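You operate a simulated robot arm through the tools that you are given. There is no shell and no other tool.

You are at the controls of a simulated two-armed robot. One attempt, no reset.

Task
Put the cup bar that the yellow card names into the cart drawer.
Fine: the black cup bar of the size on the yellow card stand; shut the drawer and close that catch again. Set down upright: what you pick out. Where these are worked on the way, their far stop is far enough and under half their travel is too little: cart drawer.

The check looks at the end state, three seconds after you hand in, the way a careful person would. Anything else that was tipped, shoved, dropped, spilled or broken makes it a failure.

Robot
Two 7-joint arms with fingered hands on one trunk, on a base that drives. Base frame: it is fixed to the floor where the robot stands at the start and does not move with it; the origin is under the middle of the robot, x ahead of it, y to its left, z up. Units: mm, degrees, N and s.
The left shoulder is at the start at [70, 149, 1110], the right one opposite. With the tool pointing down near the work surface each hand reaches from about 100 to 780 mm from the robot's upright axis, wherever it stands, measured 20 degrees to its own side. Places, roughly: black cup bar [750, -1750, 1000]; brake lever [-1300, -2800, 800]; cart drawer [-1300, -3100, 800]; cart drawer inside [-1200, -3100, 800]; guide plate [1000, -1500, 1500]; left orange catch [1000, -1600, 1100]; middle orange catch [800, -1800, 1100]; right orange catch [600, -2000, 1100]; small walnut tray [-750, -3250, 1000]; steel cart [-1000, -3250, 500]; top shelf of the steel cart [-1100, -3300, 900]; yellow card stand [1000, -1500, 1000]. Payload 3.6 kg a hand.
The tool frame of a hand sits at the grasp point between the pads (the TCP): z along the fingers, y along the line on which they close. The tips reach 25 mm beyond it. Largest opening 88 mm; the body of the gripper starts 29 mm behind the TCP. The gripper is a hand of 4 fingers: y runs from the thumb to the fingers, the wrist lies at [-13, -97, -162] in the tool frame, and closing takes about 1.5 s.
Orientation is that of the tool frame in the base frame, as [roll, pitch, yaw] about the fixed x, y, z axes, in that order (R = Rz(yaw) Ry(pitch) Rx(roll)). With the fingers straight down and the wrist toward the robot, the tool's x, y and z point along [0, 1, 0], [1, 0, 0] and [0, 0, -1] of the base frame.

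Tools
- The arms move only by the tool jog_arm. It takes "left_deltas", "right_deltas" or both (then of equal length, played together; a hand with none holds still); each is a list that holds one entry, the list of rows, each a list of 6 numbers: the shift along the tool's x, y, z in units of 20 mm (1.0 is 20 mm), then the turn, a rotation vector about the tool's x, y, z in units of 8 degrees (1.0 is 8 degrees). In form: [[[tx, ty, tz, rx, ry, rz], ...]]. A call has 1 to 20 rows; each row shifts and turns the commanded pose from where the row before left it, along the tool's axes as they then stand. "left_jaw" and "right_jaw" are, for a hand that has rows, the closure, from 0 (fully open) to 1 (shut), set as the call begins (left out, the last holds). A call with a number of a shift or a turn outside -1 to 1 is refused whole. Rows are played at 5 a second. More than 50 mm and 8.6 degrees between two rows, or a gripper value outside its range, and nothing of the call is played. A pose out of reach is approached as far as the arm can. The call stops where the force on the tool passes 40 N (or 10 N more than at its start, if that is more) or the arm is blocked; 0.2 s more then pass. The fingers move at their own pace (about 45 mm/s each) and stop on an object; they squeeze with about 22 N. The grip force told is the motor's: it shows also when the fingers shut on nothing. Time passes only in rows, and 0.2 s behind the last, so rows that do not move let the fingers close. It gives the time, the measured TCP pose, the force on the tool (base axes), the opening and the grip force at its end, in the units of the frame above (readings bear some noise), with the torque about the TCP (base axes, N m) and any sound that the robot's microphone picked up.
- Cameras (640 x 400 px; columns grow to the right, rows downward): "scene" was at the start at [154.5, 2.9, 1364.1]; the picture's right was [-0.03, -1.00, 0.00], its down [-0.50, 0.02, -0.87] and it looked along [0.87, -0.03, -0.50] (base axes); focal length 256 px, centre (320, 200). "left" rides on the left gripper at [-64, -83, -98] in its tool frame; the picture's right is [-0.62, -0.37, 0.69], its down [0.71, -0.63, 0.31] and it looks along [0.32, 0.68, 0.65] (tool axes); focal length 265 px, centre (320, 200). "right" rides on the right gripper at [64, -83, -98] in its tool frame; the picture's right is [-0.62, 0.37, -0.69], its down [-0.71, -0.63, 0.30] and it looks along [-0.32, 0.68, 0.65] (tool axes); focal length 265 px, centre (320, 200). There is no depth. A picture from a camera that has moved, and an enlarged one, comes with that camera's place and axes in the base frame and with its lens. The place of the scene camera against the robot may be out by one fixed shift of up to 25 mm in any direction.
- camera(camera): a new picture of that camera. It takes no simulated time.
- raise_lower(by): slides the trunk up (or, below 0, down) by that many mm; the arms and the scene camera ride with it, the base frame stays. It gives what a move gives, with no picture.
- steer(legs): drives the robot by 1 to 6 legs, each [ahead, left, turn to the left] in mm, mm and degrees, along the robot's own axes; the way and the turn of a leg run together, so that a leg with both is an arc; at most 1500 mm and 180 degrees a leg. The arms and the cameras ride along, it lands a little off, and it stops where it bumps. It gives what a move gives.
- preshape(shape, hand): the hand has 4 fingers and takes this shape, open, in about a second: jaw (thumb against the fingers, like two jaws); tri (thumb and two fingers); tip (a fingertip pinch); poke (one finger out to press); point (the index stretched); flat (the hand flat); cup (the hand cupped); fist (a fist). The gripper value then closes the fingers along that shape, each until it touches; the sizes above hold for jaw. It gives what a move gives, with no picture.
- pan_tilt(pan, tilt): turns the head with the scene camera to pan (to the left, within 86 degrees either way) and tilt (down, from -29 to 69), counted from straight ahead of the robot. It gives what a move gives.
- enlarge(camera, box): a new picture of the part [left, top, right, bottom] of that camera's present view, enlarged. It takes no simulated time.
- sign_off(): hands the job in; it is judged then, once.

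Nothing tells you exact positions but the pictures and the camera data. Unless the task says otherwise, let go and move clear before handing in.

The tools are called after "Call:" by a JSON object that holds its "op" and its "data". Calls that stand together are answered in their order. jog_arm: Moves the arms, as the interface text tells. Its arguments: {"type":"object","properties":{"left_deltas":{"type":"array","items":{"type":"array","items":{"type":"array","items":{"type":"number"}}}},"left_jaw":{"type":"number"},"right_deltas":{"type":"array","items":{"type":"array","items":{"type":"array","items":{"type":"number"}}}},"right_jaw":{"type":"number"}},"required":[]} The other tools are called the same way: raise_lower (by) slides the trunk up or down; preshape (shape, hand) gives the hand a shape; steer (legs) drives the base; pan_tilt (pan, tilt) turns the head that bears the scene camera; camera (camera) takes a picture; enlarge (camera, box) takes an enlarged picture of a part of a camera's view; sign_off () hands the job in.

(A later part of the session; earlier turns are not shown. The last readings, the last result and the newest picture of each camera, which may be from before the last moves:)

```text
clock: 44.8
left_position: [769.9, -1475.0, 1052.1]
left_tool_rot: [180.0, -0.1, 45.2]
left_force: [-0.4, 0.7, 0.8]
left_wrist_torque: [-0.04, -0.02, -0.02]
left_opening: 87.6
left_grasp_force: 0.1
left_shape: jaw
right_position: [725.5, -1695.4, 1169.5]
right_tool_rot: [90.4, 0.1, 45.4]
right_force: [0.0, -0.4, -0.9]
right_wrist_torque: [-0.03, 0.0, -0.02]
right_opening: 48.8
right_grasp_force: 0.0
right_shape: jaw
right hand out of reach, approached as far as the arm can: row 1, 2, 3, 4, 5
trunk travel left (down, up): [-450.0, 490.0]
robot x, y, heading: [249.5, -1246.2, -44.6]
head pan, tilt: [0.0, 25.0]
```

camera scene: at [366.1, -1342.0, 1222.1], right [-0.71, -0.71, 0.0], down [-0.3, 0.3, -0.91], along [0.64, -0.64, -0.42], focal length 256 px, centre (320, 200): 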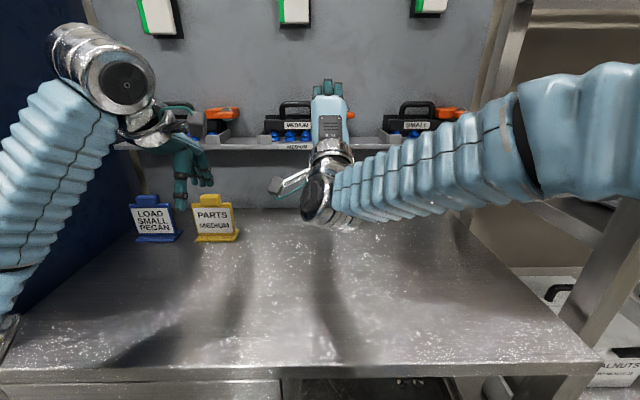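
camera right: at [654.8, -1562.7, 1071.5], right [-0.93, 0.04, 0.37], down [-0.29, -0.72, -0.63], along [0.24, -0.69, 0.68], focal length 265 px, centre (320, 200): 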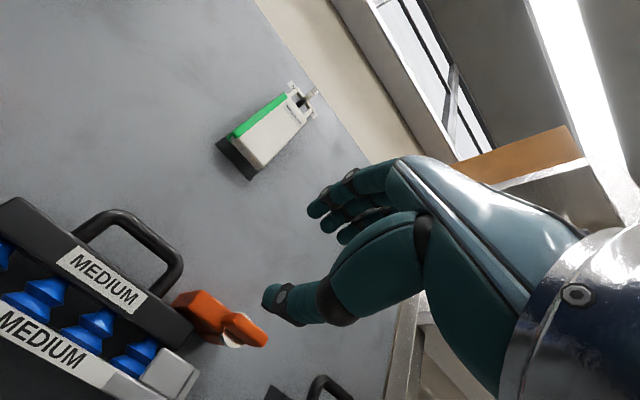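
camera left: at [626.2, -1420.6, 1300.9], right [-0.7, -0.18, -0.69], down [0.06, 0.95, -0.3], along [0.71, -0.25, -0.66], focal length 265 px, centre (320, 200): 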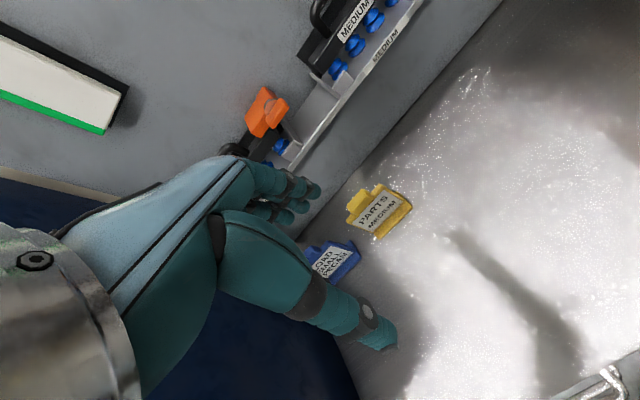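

Pointing straight forward is awkward for this arm here (it drifts left and up). I'll change approach: retreat, return the hand to a mostly downward tilt, and push the tab round with one extended finger from above instead.

Call:
{"op": "jog_arm", "data": {"right_deltas": [[[0, 0, -1, 0, 0, 0], [0, 0, -1, 0, 0, 0], [0, 0, -1, 0.5, 0, 0], [0, 0, -1, 1, 0, 0], [0, 0, 0, 1, 0, 0], [0, 0, 0, 1, 0, 0], [0, 0, 0, 1, 0, 0], [0, 0, 0, 1, 0, 0], [0, 0, 0, 1, 0, 0], [0, 0, 0, 1, 0, 0], [0, 0, 0, 1, 0, 0]]]}}

Call:
{"op": "raise_lower", "data": {"by": 150}}

Call:
{"op": "preshape", "data": {"shape": "poke", "hand": "right"}}

Call:
{"op": "camera", "data": {"camera": "right"}}

Call:
{"op": "camera", "data": {"camera": "scene"}}

```text
clock: 47.2
left_position: [771.3, -1475.8, 1051.3]
left_tool_rot: [-179.9, 0.0, 45.2]
left_force: [1.0, -1.1, -0.3]
left_wrist_torque: [-0.03, 0.02, -0.01]
left_opening: 87.9
left_grasp_force: 0.1
left_shape: jaw
right_position: [668.8, -1640.5, 1171.4]
right_tool_rot: [158.3, 0.3, 45.6]
right_force: [-0.8, -0.1, 0.7]
right_wrist_torque: [0.02, 0.01, 0.01]
right_opening: 48.9
right_grasp_force: 0.0
right_shape: jaw
trunk travel left (down, up): [-450.0, 490.0]
robot x, y, heading: [248.3, -1247.4, -45.0]
head pan, tilt: [0.0, 25.0]
```

```text
clock: 49.0
left_position: [771.2, -1476.0, 1201.5]
left_tool_rot: [-179.9, 0.0, 45.2]
left_force: [-0.8, -0.5, 0.2]
left_wrist_torque: [0.01, 0.02, 0.0]
left_opening: 87.7
left_grasp_force: 0.2
left_shape: jaw
right_position: [669.0, -1639.8, 1321.0]
right_tool_rot: [158.1, 0.3, 45.5]
right_force: [0.6, -0.6, -0.1]
right_wrist_torque: [-0.01, 0.03, -0.01]
right_opening: 49.1
right_grasp_force: 0.1
right_shape: jaw
trunk travel left (down, up): [-600.0, 340.0]
robot x, y, heading: [252.0, -1247.2, -45.0]
head pan, tilt: [0.0, 25.0]
```

```text
clock: 49.9
left_position: [769.8, -1476.5, 1201.3]
left_tool_rot: [-180.0, -0.1, 45.2]
left_force: [-0.3, -0.3, -0.3]
left_wrist_torque: [0.01, -0.01, 0.0]
left_opening: 87.7
left_grasp_force: 0.0
left_shape: jaw
right_position: [668.5, -1640.0, 1321.0]
right_tool_rot: [158.1, 0.3, 45.6]
right_force: [0.1, 0.6, 0.0]
right_wrist_torque: [-0.02, 0.0, -0.03]
right_opening: 0.1
right_grasp_force: 0.0
right_shape: poke
trunk travel left (down, up): [-600.0, 340.0]
robot x, y, heading: [252.5, -1243.9, -44.8]
head pan, tilt: [0.0, 25.0]
```

```text
taken
camera right: at [633.6, -1513.6, 1381.8], right [-0.37, -0.5, 0.78], down [-0.84, -0.18, -0.51], along [0.4, -0.85, -0.35], focal length 265 px, centre (320, 200)
```

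right: 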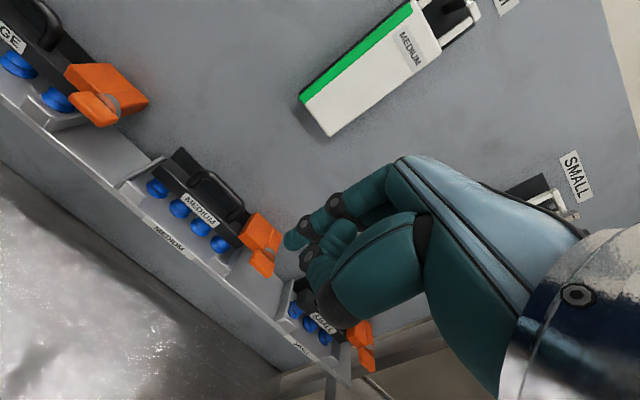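

```text
taken
camera scene: at [365.6, -1341.9, 1372.1], right [-0.71, -0.71, 0.0], down [-0.3, 0.3, -0.91], along [0.64, -0.64, -0.42], focal length 256 px, centre (320, 200)
```

scene: 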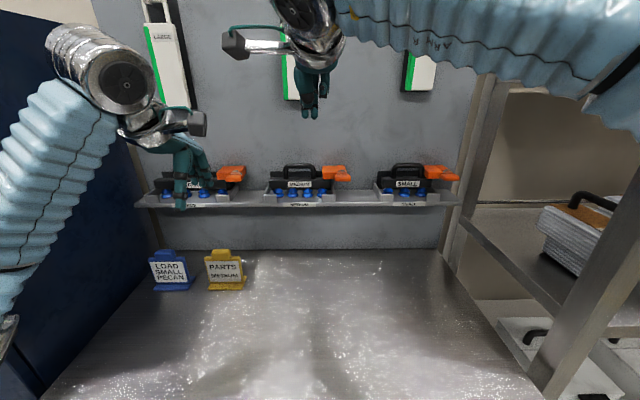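

The poke shape is set, with the index finger extended. I'll zoom in to see where exactly the fingertip sits in the hand view.

Call:
{"op": "enlarge", "data": {"camera": "right", "box": [260, 180, 356, 280]}}

Call:
{"op": "enlarge", "data": {"camera": "scene", "box": [270, 60, 350, 130]}}

```text
4.00 times, centred on (308, 230) of right
camera zoom: at [633.6, -1513.6, 1381.8], right [-0.37, -0.5, 0.78], down [-0.84, -0.18, -0.51], along [0.4, -0.85, -0.35], focal length 1062 px, centre (368, 80)
```

zoom: 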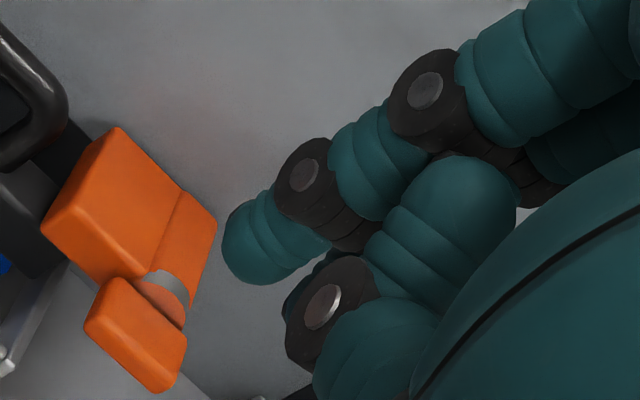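

```text
5.71 times, centred on (310, 95) of scene
camera zoom: at [365.6, -1341.9, 1372.1], right [-0.71, -0.71, 0.0], down [-0.3, 0.3, -0.91], along [0.64, -0.64, -0.42], focal length 1462 px, centre (377, 800)
```

zoom: 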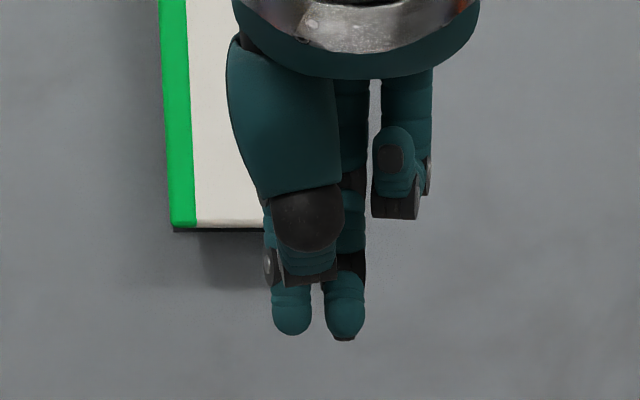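

Two fingertips seem to be out in poke. I'll try the "point" shape to compare.

Call:
{"op": "preshape", "data": {"shape": "point", "hand": "right"}}

Call:
{"op": "enlarge", "data": {"camera": "scene", "box": [270, 60, 350, 130]}}

Call:
{"op": "enlarge", "data": {"camera": "right", "box": [240, 150, 400, 290]}}

```text
clock: 50.8
left_position: [771.4, -1475.8, 1202.0]
left_tool_rot: [-180.0, 0.0, 45.1]
left_force: [-0.9, -0.4, -0.4]
left_wrist_torque: [0.01, -0.01, -0.02]
left_opening: 87.6
left_grasp_force: 0.1
left_shape: jaw
right_position: [669.5, -1639.8, 1321.1]
right_tool_rot: [158.1, 0.3, 45.6]
right_force: [0.0, -0.3, -0.5]
right_wrist_torque: [0.01, -0.03, -0.01]
right_opening: 0.0
right_grasp_force: 0.0
right_shape: point
trunk travel left (down, up): [-600.0, 340.0]
robot x, y, heading: [252.9, -1243.4, -44.9]
head pan, tilt: [0.0, 25.0]
```

```text
5.71 times, centred on (310, 95) of scene
camera zoom: at [365.7, -1342.0, 1372.1], right [-0.71, -0.71, 0.0], down [-0.3, 0.3, -0.91], along [0.64, -0.64, -0.42], focal length 1462 px, centre (377, 800)
```

zoom: 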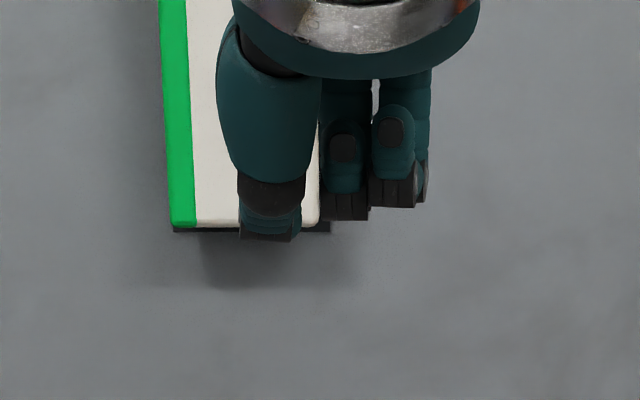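

```text
2.86 times, centred on (320, 220) of right
camera zoom: at [633.7, -1513.7, 1381.7], right [-0.37, -0.5, 0.78], down [-0.84, -0.18, -0.51], along [0.4, -0.85, -0.35], focal length 758 px, centre (320, 143)
```

zoom: 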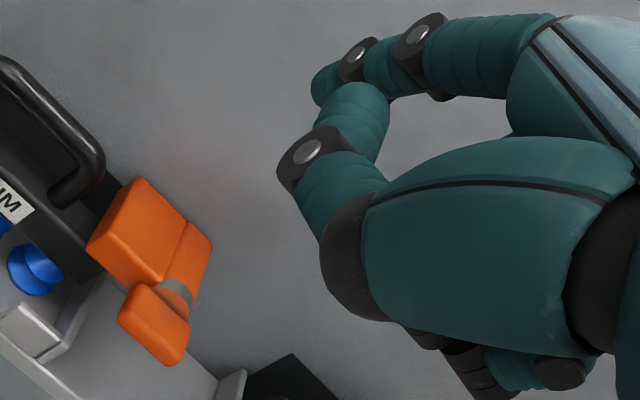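

In "point", the index stands straight along the finger direction, about 57 mm ahead of the TCP, which is ideal for pressing the tab from above. I'll raise the trunk 100 mm, set the hand vertical and move it above the right half of the knob tab.

Call:
{"op": "raise_lower", "data": {"by": 100}}

Call:
{"op": "jog_arm", "data": {"right_deltas": [[[0, 0, 0, 0.92, 0, 0], [0, 0, 0, 0.91, 0, 0], [0, 0, 0, 0.91, 0, 0], [-0.46, 0.45, 0.9, 0, 0, 0], [-0.46, 0.45, 0.9, 0, 0, 0], [-0.46, 0.45, 0.9, 0, 0, 0], [-0.46, 0.45, 0.9, 0, 0, 0], [-0.46, 0.45, 0.9, 0, 0, 0], [-0.46, 0.45, 0.9, 0, 0, 0], [-0.46, 0.45, 0.9, 0, 0, 0], [-0.46, 0.45, 0.9, 0, 0, 0], [-0.46, 0.45, 0.9, 0, 0, 0], [-0.46, 0.45, 0.9, 0, 0, 0], [0, 0, 0, 0, 0, 0]]]}}

Call:
{"op": "camera", "data": {"camera": "right"}}

Call:
{"op": "camera", "data": {"camera": "scene"}}

```text
clock: 52.1
left_position: [771.4, -1476.3, 1302.0]
left_tool_rot: [-180.0, 0.1, 45.1]
left_force: [0.4, -0.1, -0.5]
left_wrist_torque: [0.02, -0.01, -0.01]
left_opening: 87.7
left_grasp_force: 0.0
left_shape: jaw
right_position: [668.8, -1639.9, 1421.1]
right_tool_rot: [158.1, 0.2, 45.6]
right_force: [0.0, -0.2, 0.0]
right_wrist_torque: [0.01, 0.01, 0.02]
right_opening: 0.2
right_grasp_force: 0.0
right_shape: point
trunk travel left (down, up): [-700.0, 240.0]
robot x, y, heading: [251.9, -1247.8, -44.7]
head pan, tilt: [0.0, 25.0]
```

```text
clock: 55.1
left_position: [770.0, -1474.8, 1302.6]
left_tool_rot: [180.0, -0.1, 45.2]
left_force: [-0.1, 0.3, 0.1]
left_wrist_torque: [0.02, 0.03, 0.04]
left_opening: 87.8
left_grasp_force: 0.1
left_shape: jaw
right_position: [667.0, -1769.2, 1240.1]
right_tool_rot: [-180.0, 0.3, 45.6]
right_force: [-0.5, 0.1, 0.7]
right_wrist_torque: [0.0, -0.01, 0.02]
right_opening: 0.0
right_grasp_force: 0.1
right_shape: point
trunk travel left (down, up): [-700.0, 240.0]
robot x, y, heading: [251.0, -1248.9, -45.0]
head pan, tilt: [0.0, 25.0]
```

```text
taken
camera right: at [653.7, -1664.2, 1339.9], right [-0.17, -0.7, 0.7], down [-0.95, -0.07, -0.3], along [0.26, -0.71, -0.65], focal length 265 px, centre (320, 200)
```

right: 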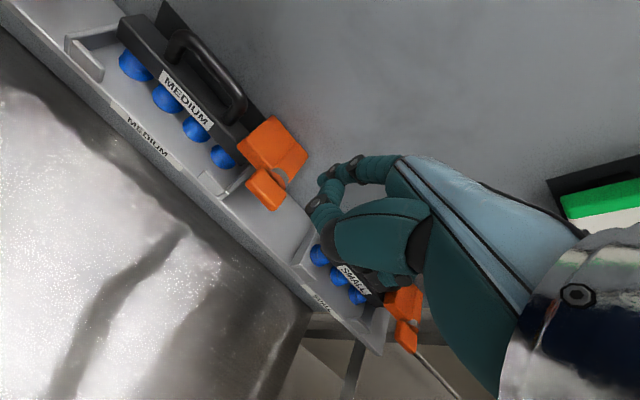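

```text
taken
camera scene: at [365.4, -1341.9, 1472.1], right [-0.71, -0.71, 0.0], down [-0.3, 0.3, -0.91], along [0.64, -0.64, -0.42], focal length 256 px, centre (320, 200)
```

scene: 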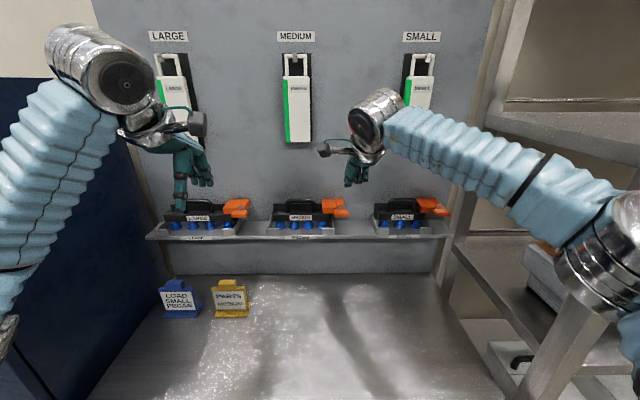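

The hand is above and in front of the tab. I'll zoom both cameras to fix the fingertip's place against the tab.

Call:
{"op": "enlarge", "data": {"camera": "right", "box": [220, 100, 380, 220]}}

Call:
{"op": "enlarge", "data": {"camera": "scene", "box": [270, 140, 398, 240]}}

```text
3.33 times, centred on (300, 160) of right
camera zoom: at [653.7, -1664.2, 1339.9], right [-0.17, -0.7, 0.7], down [-0.95, -0.07, -0.3], along [0.26, -0.71, -0.65], focal length 885 px, centre (387, 333)
```

zoom: 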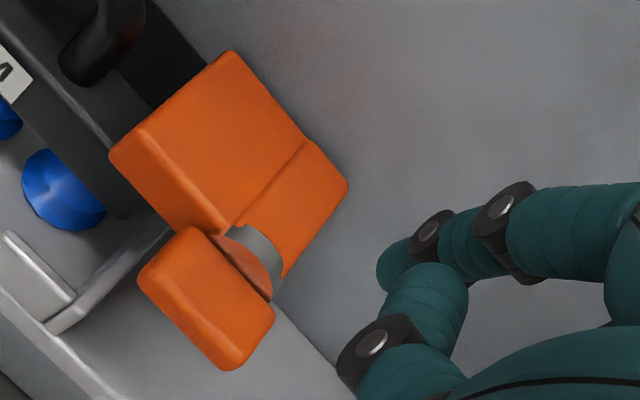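

```text
4.00 times, centred on (334, 190) of scene
camera zoom: at [365.4, -1341.9, 1472.1], right [-0.71, -0.71, 0.0], down [-0.3, 0.3, -0.91], along [0.64, -0.64, -0.42], focal length 1023 px, centre (264, 240)
```

zoom: 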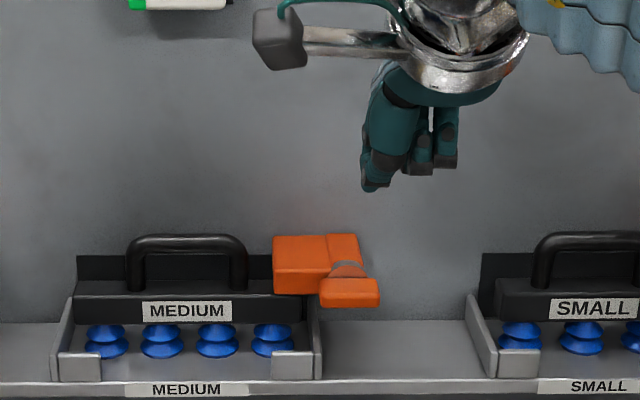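

Tab re-measured at u 737–773, d about 1792–1809, top z about 1143, and the fingertip should be roughly above its right half. I'll move 14 mm forward and 45 mm down and look again.

Call:
{"op": "jog_arm", "data": {"right_deltas": [[[0, 0.35, 0.5, 0, 0, 0], [0, 0.35, 0.75, 0, 0, 0], [0, 0, 0.5, 0, 0, 0], [0, 0, 0.5, 0, 0, 0], [0, 0, 0, 0, 0, 0]]]}}

Call:
{"op": "enlarge", "data": {"camera": "right", "box": [240, 120, 400, 220]}}

Call:
{"op": "enlarge", "data": {"camera": "scene", "box": [302, 170, 382, 220]}}

```text
clock: 56.3
left_position: [770.3, -1475.8, 1301.8]
left_tool_rot: [-179.9, 0.1, 45.2]
left_force: [-0.1, -0.2, -0.9]
left_wrist_torque: [0.04, 0.03, -0.02]
left_opening: 87.8
left_grasp_force: 0.1
left_shape: jaw
right_position: [678.6, -1778.9, 1196.8]
right_tool_rot: [-179.9, 0.3, 45.6]
right_force: [-0.3, -0.4, -0.1]
right_wrist_torque: [0.0, -0.01, -0.02]
right_opening: 0.1
right_grasp_force: 0.1
right_shape: point
trunk travel left (down, up): [-700.0, 240.0]
robot x, y, heading: [248.1, -1244.4, -44.8]
head pan, tilt: [0.0, 25.0]
```

```text
4.00 times, centred on (320, 170) of right
camera zoom: at [664.5, -1674.3, 1294.5], right [-0.17, -0.7, 0.7], down [-0.95, -0.07, -0.3], along [0.26, -0.71, -0.65], focal length 1062 px, centre (320, 320)
```

zoom: 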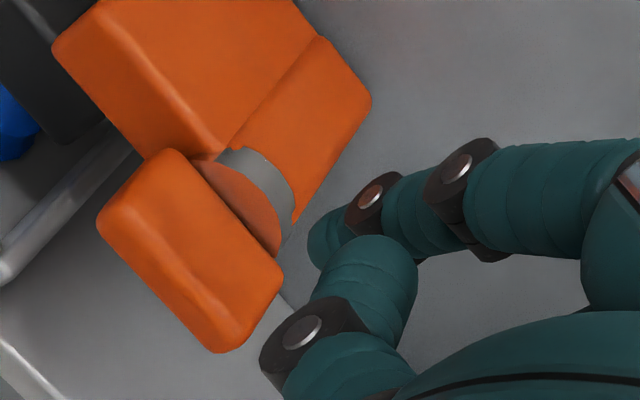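

```text
8.00 times, centred on (342, 195) of scene
camera zoom: at [366.0, -1342.3, 1472.1], right [-0.71, -0.71, 0.0], down [-0.3, 0.3, -0.91], along [0.64, -0.64, -0.42], focal length 2046 px, centre (144, 240)
```

zoom: 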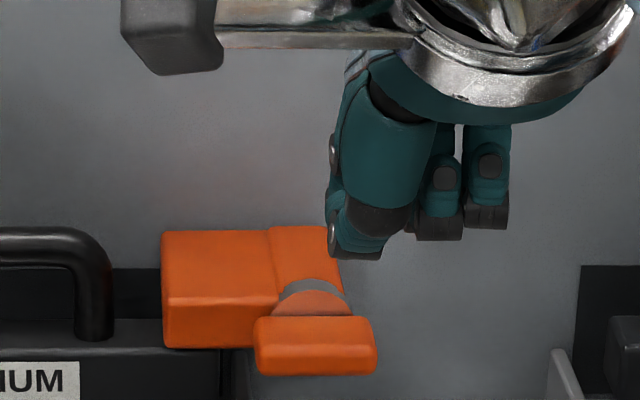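

The index finger is right above the tab's right half (hidden behind the thumb in the head view), a few mm short in depth. I'll go 6 mm forward and down to just above contact.

Call:
{"op": "jog_arm", "data": {"right_deltas": [[[0, 0.3, 0.3, 0, 0, 0], [0, 0, 0.5, 0, 0, 0], [0, 0, 0.4, 0, 0, 0], [0, 0, 0, 0, 0, 0]]]}}

Call:
{"op": "enlarge", "data": {"camera": "right", "box": [240, 120, 400, 220]}}

Call:
{"op": "enlarge", "data": {"camera": "scene", "box": [302, 170, 382, 220]}}

```text
clock: 57.3
left_position: [770.3, -1474.9, 1303.3]
left_tool_rot: [179.9, 0.1, 45.2]
left_force: [-0.1, -0.7, -0.8]
left_wrist_torque: [0.01, 0.02, 0.0]
left_opening: 87.7
left_grasp_force: 0.1
left_shape: jaw
right_position: [681.5, -1784.4, 1172.1]
right_tool_rot: [-180.0, 0.2, 45.5]
right_force: [0.1, -0.1, 0.6]
right_wrist_torque: [0.03, 0.03, 0.0]
right_opening: 0.0
right_grasp_force: 0.0
right_shape: point
trunk travel left (down, up): [-700.0, 240.0]
robot x, y, heading: [251.1, -1248.9, -44.7]
head pan, tilt: [0.0, 25.0]
```

```text
4.00 times, centred on (320, 170) of right
camera zoom: at [668.5, -1678.8, 1270.4], right [-0.17, -0.7, 0.7], down [-0.95, -0.07, -0.3], along [0.26, -0.71, -0.65], focal length 1062 px, centre (320, 320)
```

zoom: 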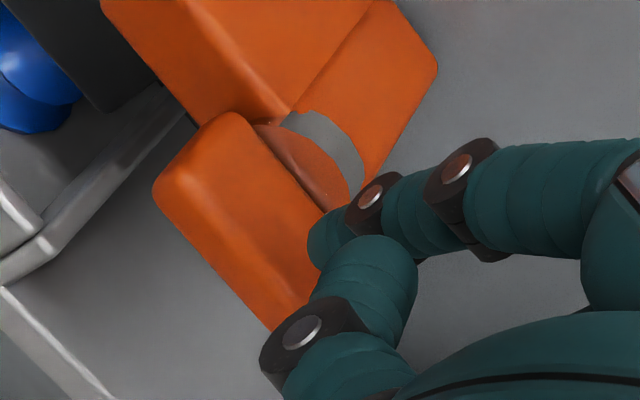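

```text
8.00 times, centred on (342, 195) of scene
camera zoom: at [365.8, -1342.0, 1472.1], right [-0.71, -0.71, 0.0], down [-0.3, 0.3, -0.91], along [0.64, -0.64, -0.42], focal length 2046 px, centre (144, 240)
```

zoom: 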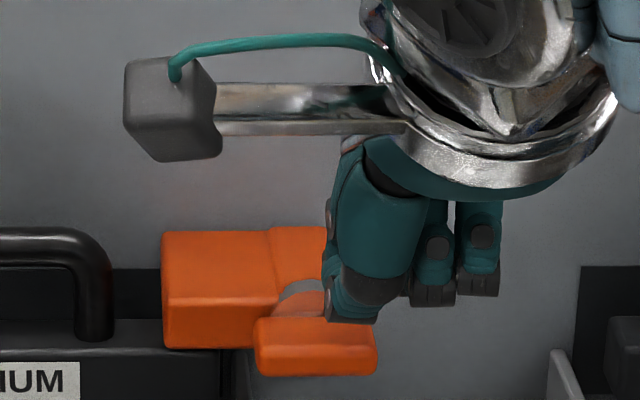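

Fingertip is about 4 mm above the tab's right half. Now I press down gently along the first part of the turning arc.

Call:
{"op": "jog_arm", "data": {"right_deltas": [[[0, 0, 0.25, 0, 0, 0], [-0.1, 0, 0.2, 0, 0, 0], [-0.1, 0, 0.2, 0, 0, 0], [-0.05, 0, 0.2, 0, 0, 0]]]}}

Call:
{"op": "enlarge", "data": {"camera": "scene", "box": [302, 170, 382, 220]}}

```text
clock: 58.3
left_position: [769.8, -1473.2, 1302.8]
left_tool_rot: [179.8, 0.1, 45.2]
left_force: [-0.6, -0.1, -0.3]
left_wrist_torque: [0.02, 0.03, -0.02]
left_opening: 87.8
left_grasp_force: 0.1
left_shape: jaw
right_position: [677.9, -1784.2, 1158.9]
right_tool_rot: [179.8, 0.0, 45.6]
right_force: [-0.9, 1.3, 8.4]
right_wrist_torque: [-0.21, -0.41, 0.05]
right_opening: 0.0
right_grasp_force: 0.1
right_shape: point
trunk travel left (down, up): [-700.0, 240.0]
robot x, y, heading: [250.5, -1249.7, -44.8]
head pan, tilt: [0.0, 25.0]
```

```text
8.00 times, centred on (342, 195) of scene
camera zoom: at [363.6, -1339.6, 1472.6], right [-0.71, -0.71, 0.0], down [-0.3, 0.3, -0.91], along [0.64, -0.64, -0.42], focal length 2046 px, centre (144, 240)
```

zoom: 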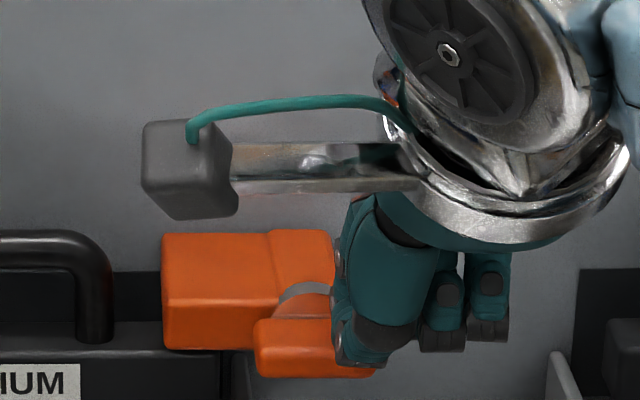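

Contact is made with 8 N upward force; the tab hasn't turned yet. I'll press further along the arc.

Call:
{"op": "jog_arm", "data": {"right_deltas": [[[0, 0, 0.25, 0, 0, 0], [0, 0, 0.25, 0, 0, 0], [0, 0, 0.25, 0, 0, 0], [0, 0, 0.25, 0, 0, 0]]]}}

Call:
{"op": "enlarge", "data": {"camera": "scene", "box": [302, 170, 382, 220]}}

Call:
{"op": "enlarge", "data": {"camera": "right", "box": [240, 120, 400, 220]}}

```text
clock: 59.3
left_position: [768.0, -1472.2, 1303.1]
left_tool_rot: [179.8, 0.2, 45.1]
left_force: [0.8, 0.5, -0.1]
left_wrist_torque: [-0.03, 0.01, -0.03]
left_opening: 87.7
left_grasp_force: 0.1
left_shape: jaw
right_position: [675.4, -1784.2, 1136.7]
right_tool_rot: [180.0, 0.3, 45.5]
right_force: [-0.5, -0.2, 0.1]
right_wrist_torque: [-0.01, 0.01, 0.01]
right_opening: 80.4
right_grasp_force: 0.0
right_shape: point
trunk travel left (down, up): [-700.0, 240.0]
robot x, y, heading: [250.8, -1251.4, -45.0]
head pan, tilt: [0.0, 25.0]
```

```text
8.00 times, centred on (342, 195) of scene
camera zoom: at [362.5, -1338.6, 1472.6], right [-0.71, -0.71, 0.0], down [-0.3, 0.3, -0.91], along [0.64, -0.64, -0.42], focal length 2046 px, centre (144, 240)
```

zoom: 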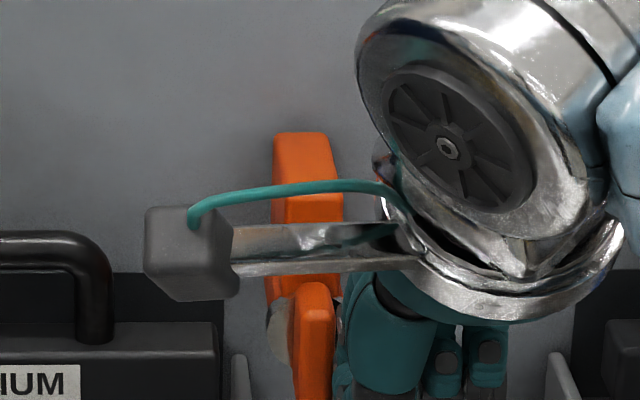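

```text
4.00 times, centred on (320, 170) of right
camera zoom: at [662.4, -1679.2, 1235.6], right [-0.17, -0.7, 0.7], down [-0.95, -0.07, -0.3], along [0.26, -0.71, -0.65], focal length 1062 px, centre (320, 320)
```

zoom: 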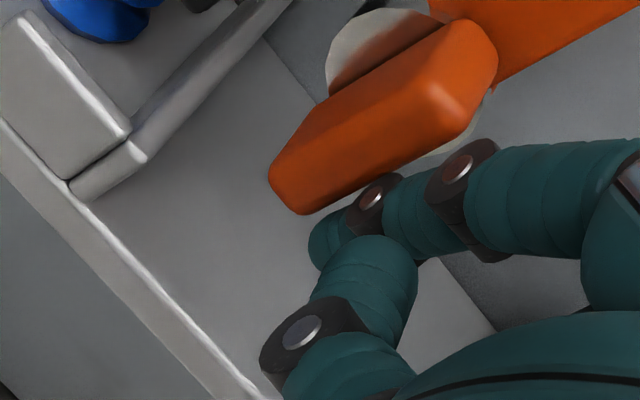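

The catch has swung fully up and stays there. I'll slide the finger slightly right and lift the right hand clear.

Call:
{"op": "jog_arm", "data": {"right_deltas": [[[-0.3, -0.1, -0.2, 0, 0, 0], [-0.2, -0.2, -0.8, 0, 0, 0], [0, -0.2, -1, 0, 0, 0], [0, -0.3, -1, 0, 0, 0], [0, -0.5, -1, 0, 0, 0], [-0.5, -1, -1, 0, 0, 0], [-1, -1, -0.5, 0, 0, 0], [-1, -1, 0, 0, 0, 0], [-1, -1, 0, 0, 0, 0], [0, 0, 0, 0, 0, 0]]]}}

Call:
{"op": "camera", "data": {"camera": "scene"}}

Call:
{"op": "enlarge", "data": {"camera": "scene", "box": [250, 160, 378, 240]}}

```text
clock: 61.5
left_position: [772.9, -1475.3, 1302.2]
left_tool_rot: [-180.0, 0.1, 45.2]
left_force: [0.1, -0.8, -0.5]
left_wrist_torque: [0.01, 0.0, -0.01]
left_opening: 87.8
left_grasp_force: 0.1
left_shape: jaw
right_position: [547.2, -1770.7, 1246.6]
right_tool_rot: [-179.9, 0.3, 45.6]
right_force: [0.6, 0.5, -0.1]
right_wrist_torque: [-0.01, 0.02, -0.03]
right_opening: 80.6
right_grasp_force: 0.0
right_shape: point
trunk travel left (down, up): [-700.0, 240.0]
robot x, y, heading: [254.3, -1250.3, -44.9]
head pan, tilt: [0.0, 25.0]
```

```text
taken
camera scene: at [367.1, -1342.5, 1472.0], right [-0.71, -0.71, 0.0], down [-0.3, 0.3, -0.91], along [0.64, -0.64, -0.42], focal length 256 px, centre (320, 200)
```

scene: 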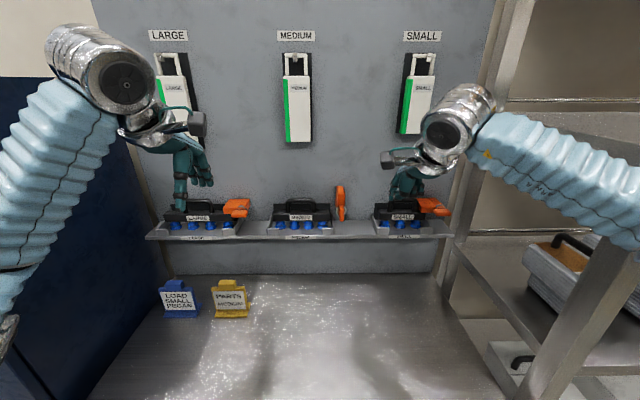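

```text
5.00 times, centred on (314, 200) of scene
camera zoom: at [367.1, -1342.5, 1472.0], right [-0.71, -0.71, 0.0], down [-0.3, 0.3, -0.91], along [0.64, -0.64, -0.42], focal length 1279 px, centre (350, 200)
```

zoom: 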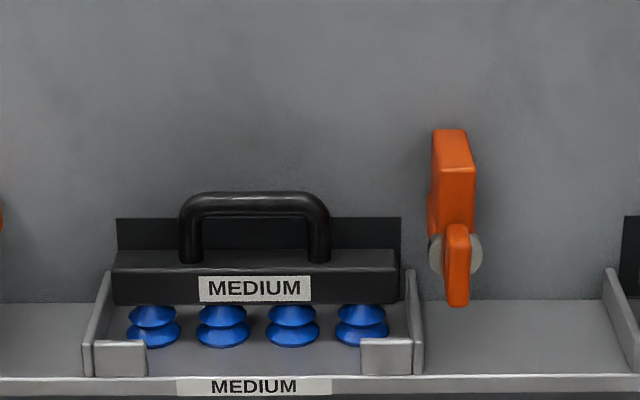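

The catch is open and the bar is free. I'll edge the base 45 mm closer so the left hand can reach the handle with only a small tilt.

Call:
{"op": "steer", "data": {"legs": [[45, 0, 0]]}}

Call:
{"op": "enlarge", "data": {"camera": "scene", "box": [250, 150, 378, 250]}}

```text
clock: 62.8
left_position: [801.8, -1507.5, 1301.2]
left_tool_rot: [-180.0, 0.1, 45.2]
left_force: [-0.3, 0.6, -0.1]
left_wrist_torque: [0.02, -0.03, 0.0]
left_opening: 87.8
left_grasp_force: 0.0
left_shape: jaw
right_position: [578.9, -1803.5, 1246.7]
right_tool_rot: [-179.9, 0.2, 45.6]
right_force: [0.2, -0.1, -1.0]
right_wrist_torque: [0.04, 0.0, -0.01]
right_opening: 80.5
right_grasp_force: 0.1
right_shape: point
trunk travel left (down, up): [-700.0, 240.0]
robot x, y, heading: [283.6, -1278.5, -45.3]
head pan, tilt: [0.0, 25.0]
```

```text
4.00 times, centred on (314, 200) of scene
camera zoom: at [400.0, -1376.2, 1472.1], right [-0.71, -0.71, 0.0], down [-0.3, 0.3, -0.91], along [0.64, -0.64, -0.42], focal length 1023 px, centre (344, 200)
```

zoom: 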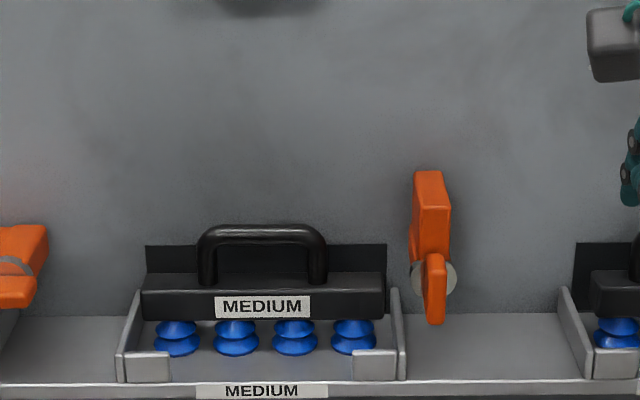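

No bump. The panel is only about 39 mm behind the handle, so I'll approach with the left hand tilted 30° forward and the jaw partly closed. First to a pre-grasp point 80 mm up the approach line.

Call:
{"op": "jog_arm", "data": {"left_deltas": [[[0, 0, 0, -0.94, 0, 0], [0, 0, 0, -0.94, 0, 0], [0, 0, 0, -0.94, 0, 0], [0, 0, 0, -0.93, 0, 0], [-0.8, 0.6, 0.75, 0, 0, 0], [-0.8, 0.6, 0.75, 0, 0, 0], [-0.8, 0.6, 0.75, 0, 0, 0], [-0.8, 0.6, 0.75, 0, 0, 0], [-0.8, 0.6, 0.75, 0, 0, 0], [-0.8, 0.6, 0.75, 0, 0, 0], [-0.8, 0.6, 0.75, 0, 0, 0], [-0.8, 0.6, 0.75, 0, 0, 0], [-0.8, 0.6, 0.75, 0, 0, 0], [0, 0, 0, 0, 0, 0]]], "left_jaw": 0.55}}

Call:
{"op": "camera", "data": {"camera": "left"}}

Call:
{"op": "camera", "data": {"camera": "scene"}}

```text
clock: 65.8
left_position: [816.1, -1720.8, 1238.4]
left_tool_rot: [150.0, 0.1, 45.2]
left_force: [1.5, -0.1, -0.9]
left_wrist_torque: [0.0, 0.02, 0.02]
left_opening: 40.0
left_grasp_force: 0.1
left_shape: jaw
right_position: [579.0, -1800.0, 1247.8]
right_tool_rot: [-180.0, 0.4, 45.6]
right_force: [-0.6, -0.1, -0.9]
right_wrist_torque: [0.01, -0.02, -0.01]
right_opening: 80.6
right_grasp_force: 0.1
right_shape: point
trunk travel left (down, up): [-700.0, 240.0]
robot x, y, heading: [283.6, -1281.5, -44.6]
head pan, tilt: [0.0, 25.0]
```

```text
taken
camera left: at [684.5, -1681.8, 1283.2], right [-0.42, -0.46, -0.78], down [0.22, 0.78, -0.58], along [0.88, -0.42, -0.23], focal length 265 px, centre (320, 200)
```

left: 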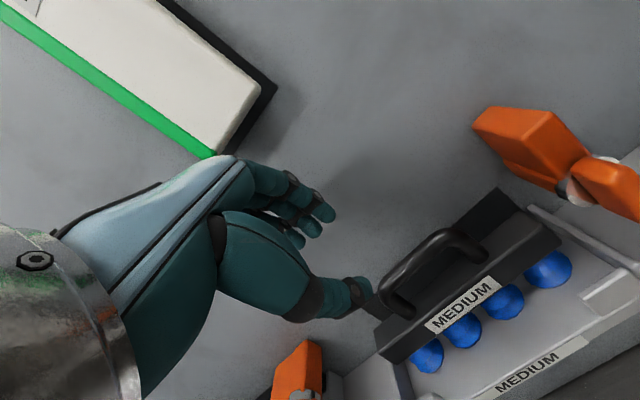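

```text
taken
camera scene: at [399.9, -1375.1, 1472.1], right [-0.71, -0.71, 0.0], down [-0.3, 0.3, -0.91], along [0.64, -0.64, -0.42], focal length 256 px, centre (320, 200)
```

scene: 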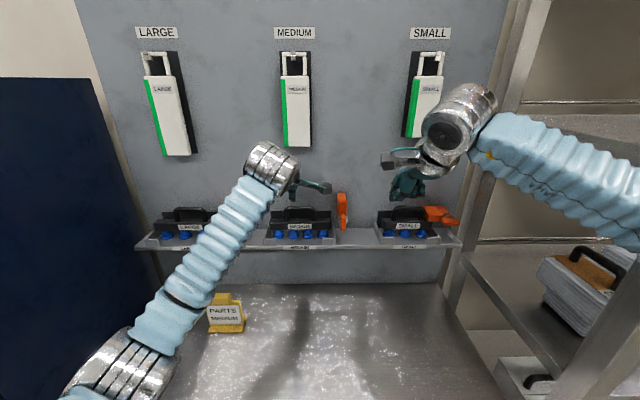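

Left hand is at pre-grasp. I'll zoom the left camera onto the handle to refine its location.

Call:
{"op": "enlarge", "data": {"camera": "left", "box": [330, 180, 510, 340]}}

```text
2.50 times, centred on (420, 260) of left
camera zoom: at [684.5, -1681.8, 1283.2], right [-0.42, -0.46, -0.78], down [0.22, 0.78, -0.58], along [0.88, -0.42, -0.23], focal length 664 px, centre (70, 50)
```

zoom: 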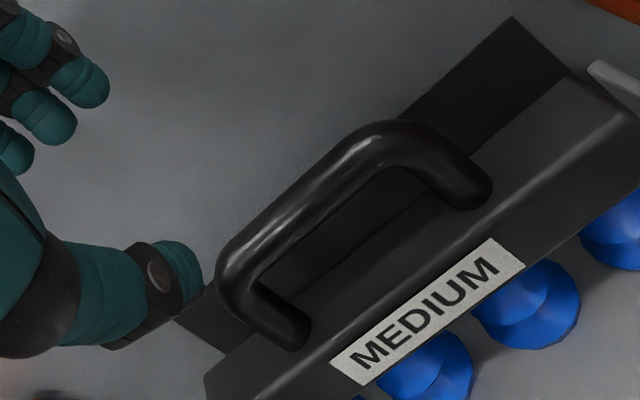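

Handle axis refined to about (u 648, d 1847, z 1148). I'll advance 60 mm along the approach line and check.

Call:
{"op": "jog_arm", "data": {"left_deltas": [[[-0.2, 0.02, 0.75, 0, 0, 0], [-0.2, 0.02, 0.75, 0, 0, 0], [0, 0, 0.75, 0, 0, 0], [0, 0, 0.75, 0, 0, 0], [0, 0, 0, 0, 0, 0]]], "left_jaw": 0.58}}

Call:
{"op": "camera", "data": {"camera": "left"}}

Call:
{"op": "enlarge", "data": {"camera": "scene", "box": [240, 140, 368, 250]}}

```text
clock: 67.0
left_position: [830.2, -1749.0, 1186.7]
left_tool_rot: [150.1, 0.0, 45.3]
left_force: [-0.2, -0.3, -0.2]
left_wrist_torque: [0.01, -0.03, 0.02]
left_opening: 37.6
left_grasp_force: 0.0
left_shape: jaw
right_position: [578.2, -1801.5, 1245.6]
right_tool_rot: [180.0, 0.2, 45.5]
right_force: [-0.3, 0.1, -0.1]
right_wrist_torque: [-0.02, -0.03, 0.0]
right_opening: 80.7
right_grasp_force: 0.0
right_shape: point
trunk travel left (down, up): [-700.0, 240.0]
robot x, y, heading: [281.8, -1281.0, -45.1]
head pan, tilt: [0.0, 25.0]
```

```text
taken
camera left: at [700.5, -1709.1, 1231.0], right [-0.42, -0.46, -0.78], down [0.22, 0.78, -0.58], along [0.88, -0.42, -0.23], focal length 265 px, centre (320, 200)
```

left: 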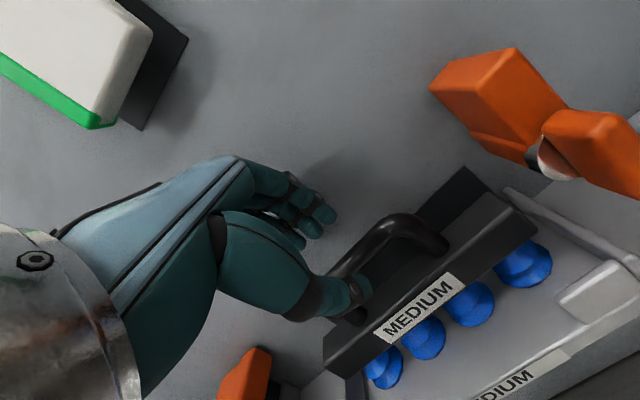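

```text
3.64 times, centred on (304, 195) of scene
camera zoom: at [399.6, -1375.5, 1472.1], right [-0.71, -0.71, 0.0], down [-0.3, 0.3, -0.91], along [0.64, -0.64, -0.42], focal length 930 px, centre (378, 218)
```

zoom: 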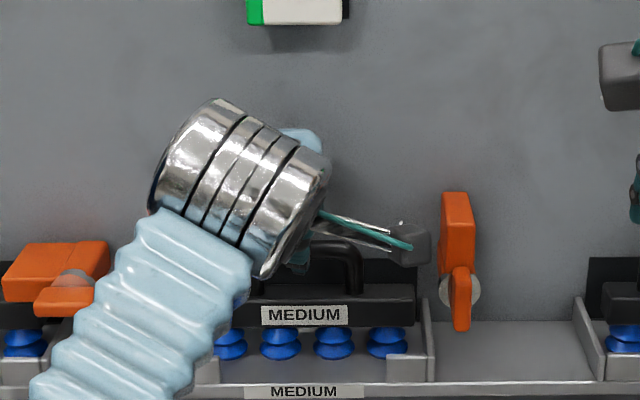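

The crossbar lies between thumb and fingers. I'll go the last 33 mm.

Call:
{"op": "jog_arm", "data": {"left_deltas": [[[0.05, 0.02, 0.55, 0, 0, 0], [0.03, 0.02, 0.55, 0, 0, 0], [0, 0, 0.5, 0, 0, 0], [0, 0, 0, 0, 0, 0]]]}}

Call:
{"op": "camera", "data": {"camera": "left"}}

Call:
{"op": "enlarge", "data": {"camera": "left", "box": [260, 160, 420, 340]}}

```text
clock: 68.0
left_position: [843.3, -1759.8, 1160.2]
left_tool_rot: [149.9, 0.1, 45.2]
left_force: [-2.9, 2.6, 1.6]
left_wrist_torque: [-0.06, -0.09, 0.04]
left_opening: 36.6
left_grasp_force: 0.0
left_shape: jaw
right_position: [578.7, -1800.2, 1247.3]
right_tool_rot: [-179.9, 0.2, 45.7]
right_force: [-0.3, 0.3, -0.5]
right_wrist_torque: [0.01, -0.01, 0.0]
right_opening: 80.5
right_grasp_force: 0.2
right_shape: point
trunk travel left (down, up): [-700.0, 240.0]
robot x, y, heading: [284.2, -1279.7, -45.0]
head pan, tilt: [0.0, 25.0]
```

```text
taken
camera left: at [712.6, -1719.3, 1204.9], right [-0.42, -0.46, -0.78], down [0.22, 0.78, -0.58], along [0.88, -0.42, -0.22], focal length 265 px, centre (320, 200)
```

left: 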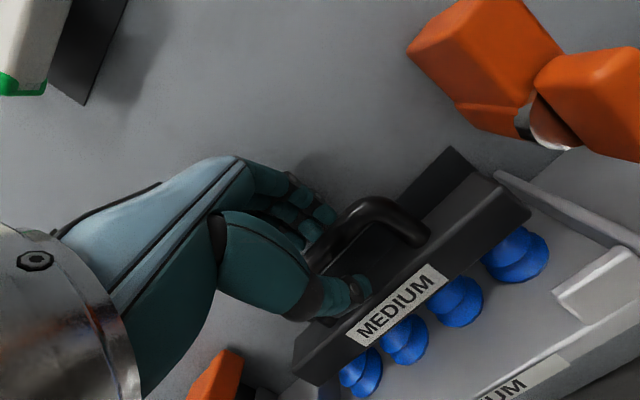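

```text
2.22 times, centred on (340, 250) of left
camera zoom: at [712.6, -1719.3, 1204.9], right [-0.42, -0.46, -0.78], down [0.22, 0.78, -0.58], along [0.88, -0.42, -0.22], focal length 590 px, centre (276, 89)
```

zoom: 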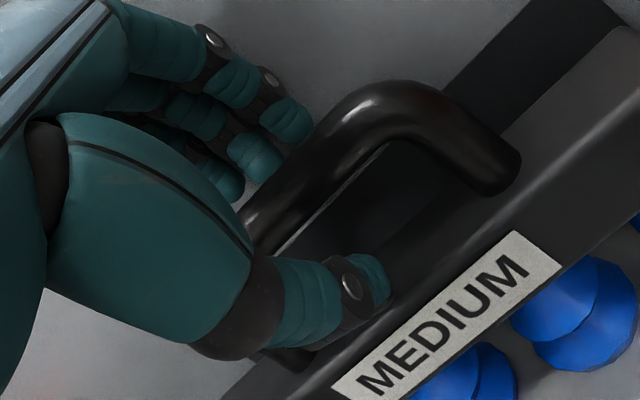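

Slight contact force only; thumb is in front and fingers behind the crossbar. Now I close the left jaw on the handle.

Call:
{"op": "jog_arm", "data": {"left_deltas": [[[0, 0, 0, 0, 0, 0], [0, 0, 0, 0, 0, 0], [0, 0, 0, 0, 0, 0], [0, 0, 0, 0, 0, 0], [0, 0, 0, 0, 0, 0], [0, 0, 0, 0, 0, 0], [0, 0, 0, 0, 0, 0], [0, 0, 0, 0, 0, 0]]], "left_jaw": 1.0}}

Call:
{"op": "enlarge", "data": {"camera": "left", "box": [260, 160, 420, 340]}}

Call:
{"op": "enlarge", "data": {"camera": "scene", "box": [240, 140, 368, 250]}}

```text
clock: 69.8
left_position: [844.9, -1761.2, 1158.9]
left_tool_rot: [150.2, 0.1, 45.3]
left_force: [0.4, 0.4, -1.5]
left_wrist_torque: [-0.02, 0.01, -0.01]
left_opening: 4.4
left_grasp_force: 22.1
left_shape: jaw
right_position: [578.3, -1802.0, 1247.8]
right_tool_rot: [-179.9, 0.3, 45.6]
right_force: [0.4, 0.1, 0.2]
right_wrist_torque: [0.0, 0.01, -0.03]
right_opening: 80.6
right_grasp_force: 0.1
right_shape: point
trunk travel left (down, up): [-700.0, 240.0]
robot x, y, heading: [285.9, -1281.4, -45.0]
head pan, tilt: [0.0, 25.0]
```

```text
2.22 times, centred on (340, 250) of left
camera zoom: at [713.7, -1720.2, 1203.9], right [-0.42, -0.46, -0.78], down [0.22, 0.78, -0.58], along [0.88, -0.42, -0.23], focal length 590 px, centre (276, 89)
```

zoom: 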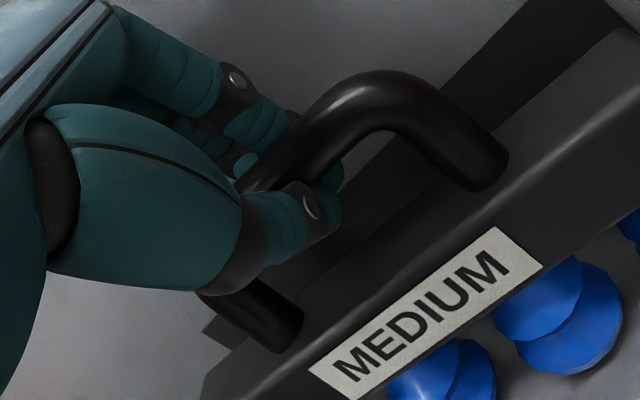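

```text
3.64 times, centred on (304, 195) of scene
camera zoom: at [399.9, -1376.1, 1472.1], right [-0.71, -0.71, 0.0], down [-0.3, 0.3, -0.91], along [0.64, -0.64, -0.42], focal length 930 px, centre (378, 218)
```

zoom: 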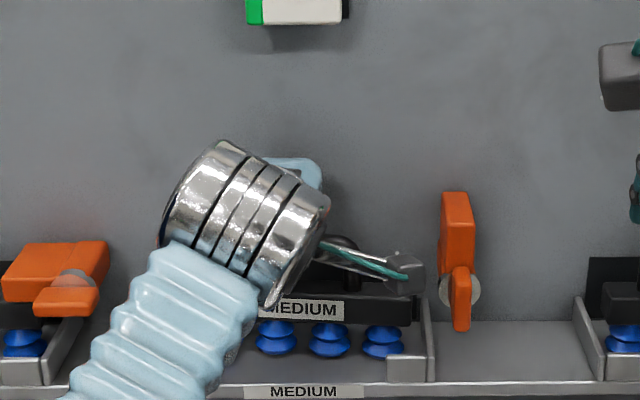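

The fingers have wrapped around the crossbar with 22 N. I'll lift it straight up 50 mm slowly.

Call:
{"op": "jog_arm", "data": {"left_deltas": [[[0, 0.15, -0.26, 0, 0, 0], [0, 0.2, -0.346, 0, 0, 0], [0, 0.25, -0.433, 0, 0, 0], [0, 0.25, -0.433, 0, 0, 0], [0, 0.25, -0.433, 0, 0, 0], [0, 0.15, -0.26, 0, 0, 0], [0, 0, 0, 0, 0, 0]]]}}

Call:
{"op": "camera", "data": {"camera": "left"}}

Call:
{"op": "enlarge", "data": {"camera": "scene", "box": [240, 140, 368, 250]}}

```text
clock: 71.4
left_position: [845.0, -1760.4, 1209.7]
left_tool_rot: [150.1, 0.1, 45.3]
left_force: [-0.1, 0.0, -2.2]
left_wrist_torque: [-0.02, 0.01, -0.02]
left_opening: 4.5
left_grasp_force: 22.2
left_shape: jaw
right_position: [578.3, -1801.9, 1246.5]
right_tool_rot: [-179.8, 0.2, 45.6]
right_force: [0.1, -0.1, -0.1]
right_wrist_torque: [0.02, -0.01, -0.01]
right_opening: 80.9
right_grasp_force: 0.1
right_shape: point
trunk travel left (down, up): [-700.0, 240.0]
robot x, y, heading: [284.4, -1280.3, -44.7]
head pan, tilt: [0.0, 25.0]
```

```text
taken
camera left: at [714.4, -1720.0, 1254.4], right [-0.42, -0.46, -0.78], down [0.22, 0.78, -0.58], along [0.88, -0.42, -0.23], focal length 265 px, centre (320, 200)
```

left: 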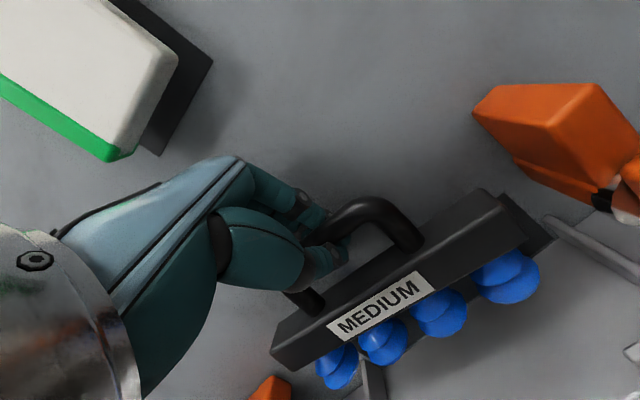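

```text
3.64 times, centred on (304, 195) of scene
camera zoom: at [400.1, -1376.1, 1472.0], right [-0.71, -0.71, 0.0], down [-0.3, 0.3, -0.91], along [0.64, -0.64, -0.42], focal length 930 px, centre (378, 218)
```

zoom: 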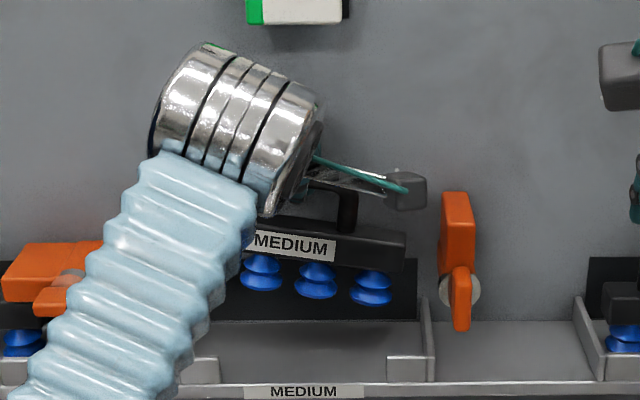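

The bar is out of its cradle, hanging almost level. I'll draw it back from the panel and to the left to clear the way for the right hand.

Call:
{"op": "jog_arm", "data": {"left_deltas": [[[0, -0.4, -0.35, 0, 0, 0], [0, -0.75, -0.55, 0, 0, 0], [0, -0.85, -0.5, 0, 0, 0], [0, -0.85, -0.5, 0, 0, 0], [0.3, -0.85, -0.5, 0, 0, 0], [0.6, -0.85, -0.5, 0, 0, 0], [0.8, -0.6, -0.35, 0, 0, 0], [0.8, -0.3, -0.2, 0, 0, 0], [0.8, 0, 0, 0, 0, 0], [0.8, 0, 0, 0, 0, 0], [0.5, 0, 0, 0, 0, 0], [0, 0, 0, 0, 0, 0]]]}}

Call:
{"op": "camera", "data": {"camera": "scene"}}

Call:
{"op": "camera", "data": {"camera": "left"}}

Call:
{"op": "camera", "data": {"camera": "right"}}

```text
clock: 74.0
left_position: [817.7, -1603.2, 1215.3]
left_tool_rot: [150.0, 0.1, 45.2]
left_force: [0.8, -0.4, -1.8]
left_wrist_torque: [0.01, 0.01, -0.01]
left_opening: 4.5
left_grasp_force: 22.2
left_shape: jaw
right_position: [578.5, -1801.7, 1245.8]
right_tool_rot: [-179.9, 0.2, 45.6]
right_force: [-0.5, -0.8, 0.6]
right_wrist_torque: [0.05, 0.04, -0.01]
right_opening: 80.8
right_grasp_force: 0.1
right_shape: point
trunk travel left (down, up): [-700.0, 240.0]
robot x, y, heading: [285.4, -1282.9, -44.7]
head pan, tilt: [0.0, 25.0]
```

```text
taken
camera scene: at [399.9, -1376.3, 1472.0], right [-0.71, -0.71, 0.0], down [-0.3, 0.3, -0.91], along [0.64, -0.64, -0.42], focal length 256 px, centre (320, 200)
```

scene: 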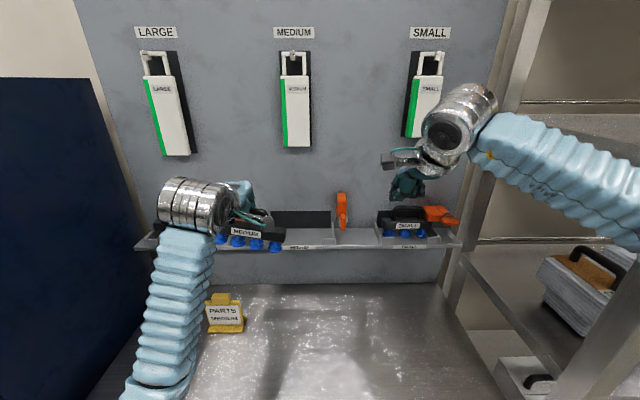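

```text
taken
camera left: at [687.4, -1564.1, 1259.9], right [-0.42, -0.46, -0.78], down [0.22, 0.78, -0.58], along [0.88, -0.42, -0.23], focal length 265 px, centre (320, 200)
```

left: 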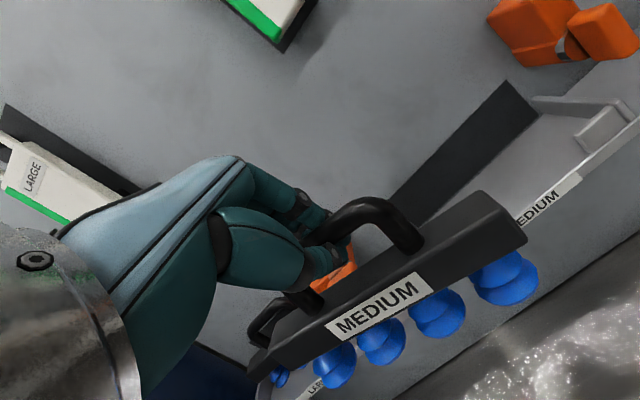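

```text
taken
camera right: at [565.0, -1696.7, 1345.6], right [-0.17, -0.7, 0.69], down [-0.95, -0.07, -0.3], along [0.26, -0.71, -0.65], focal length 265 px, centre (320, 200)
```

right: 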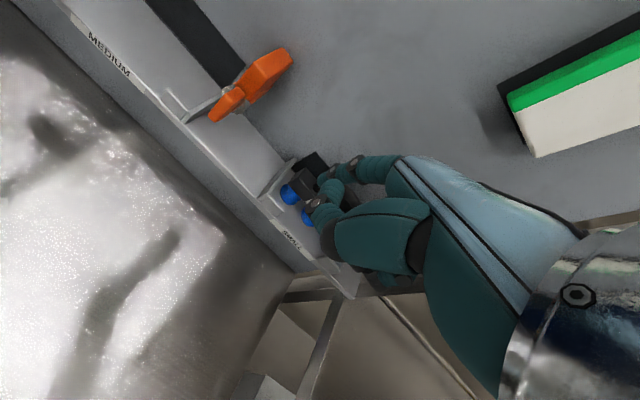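

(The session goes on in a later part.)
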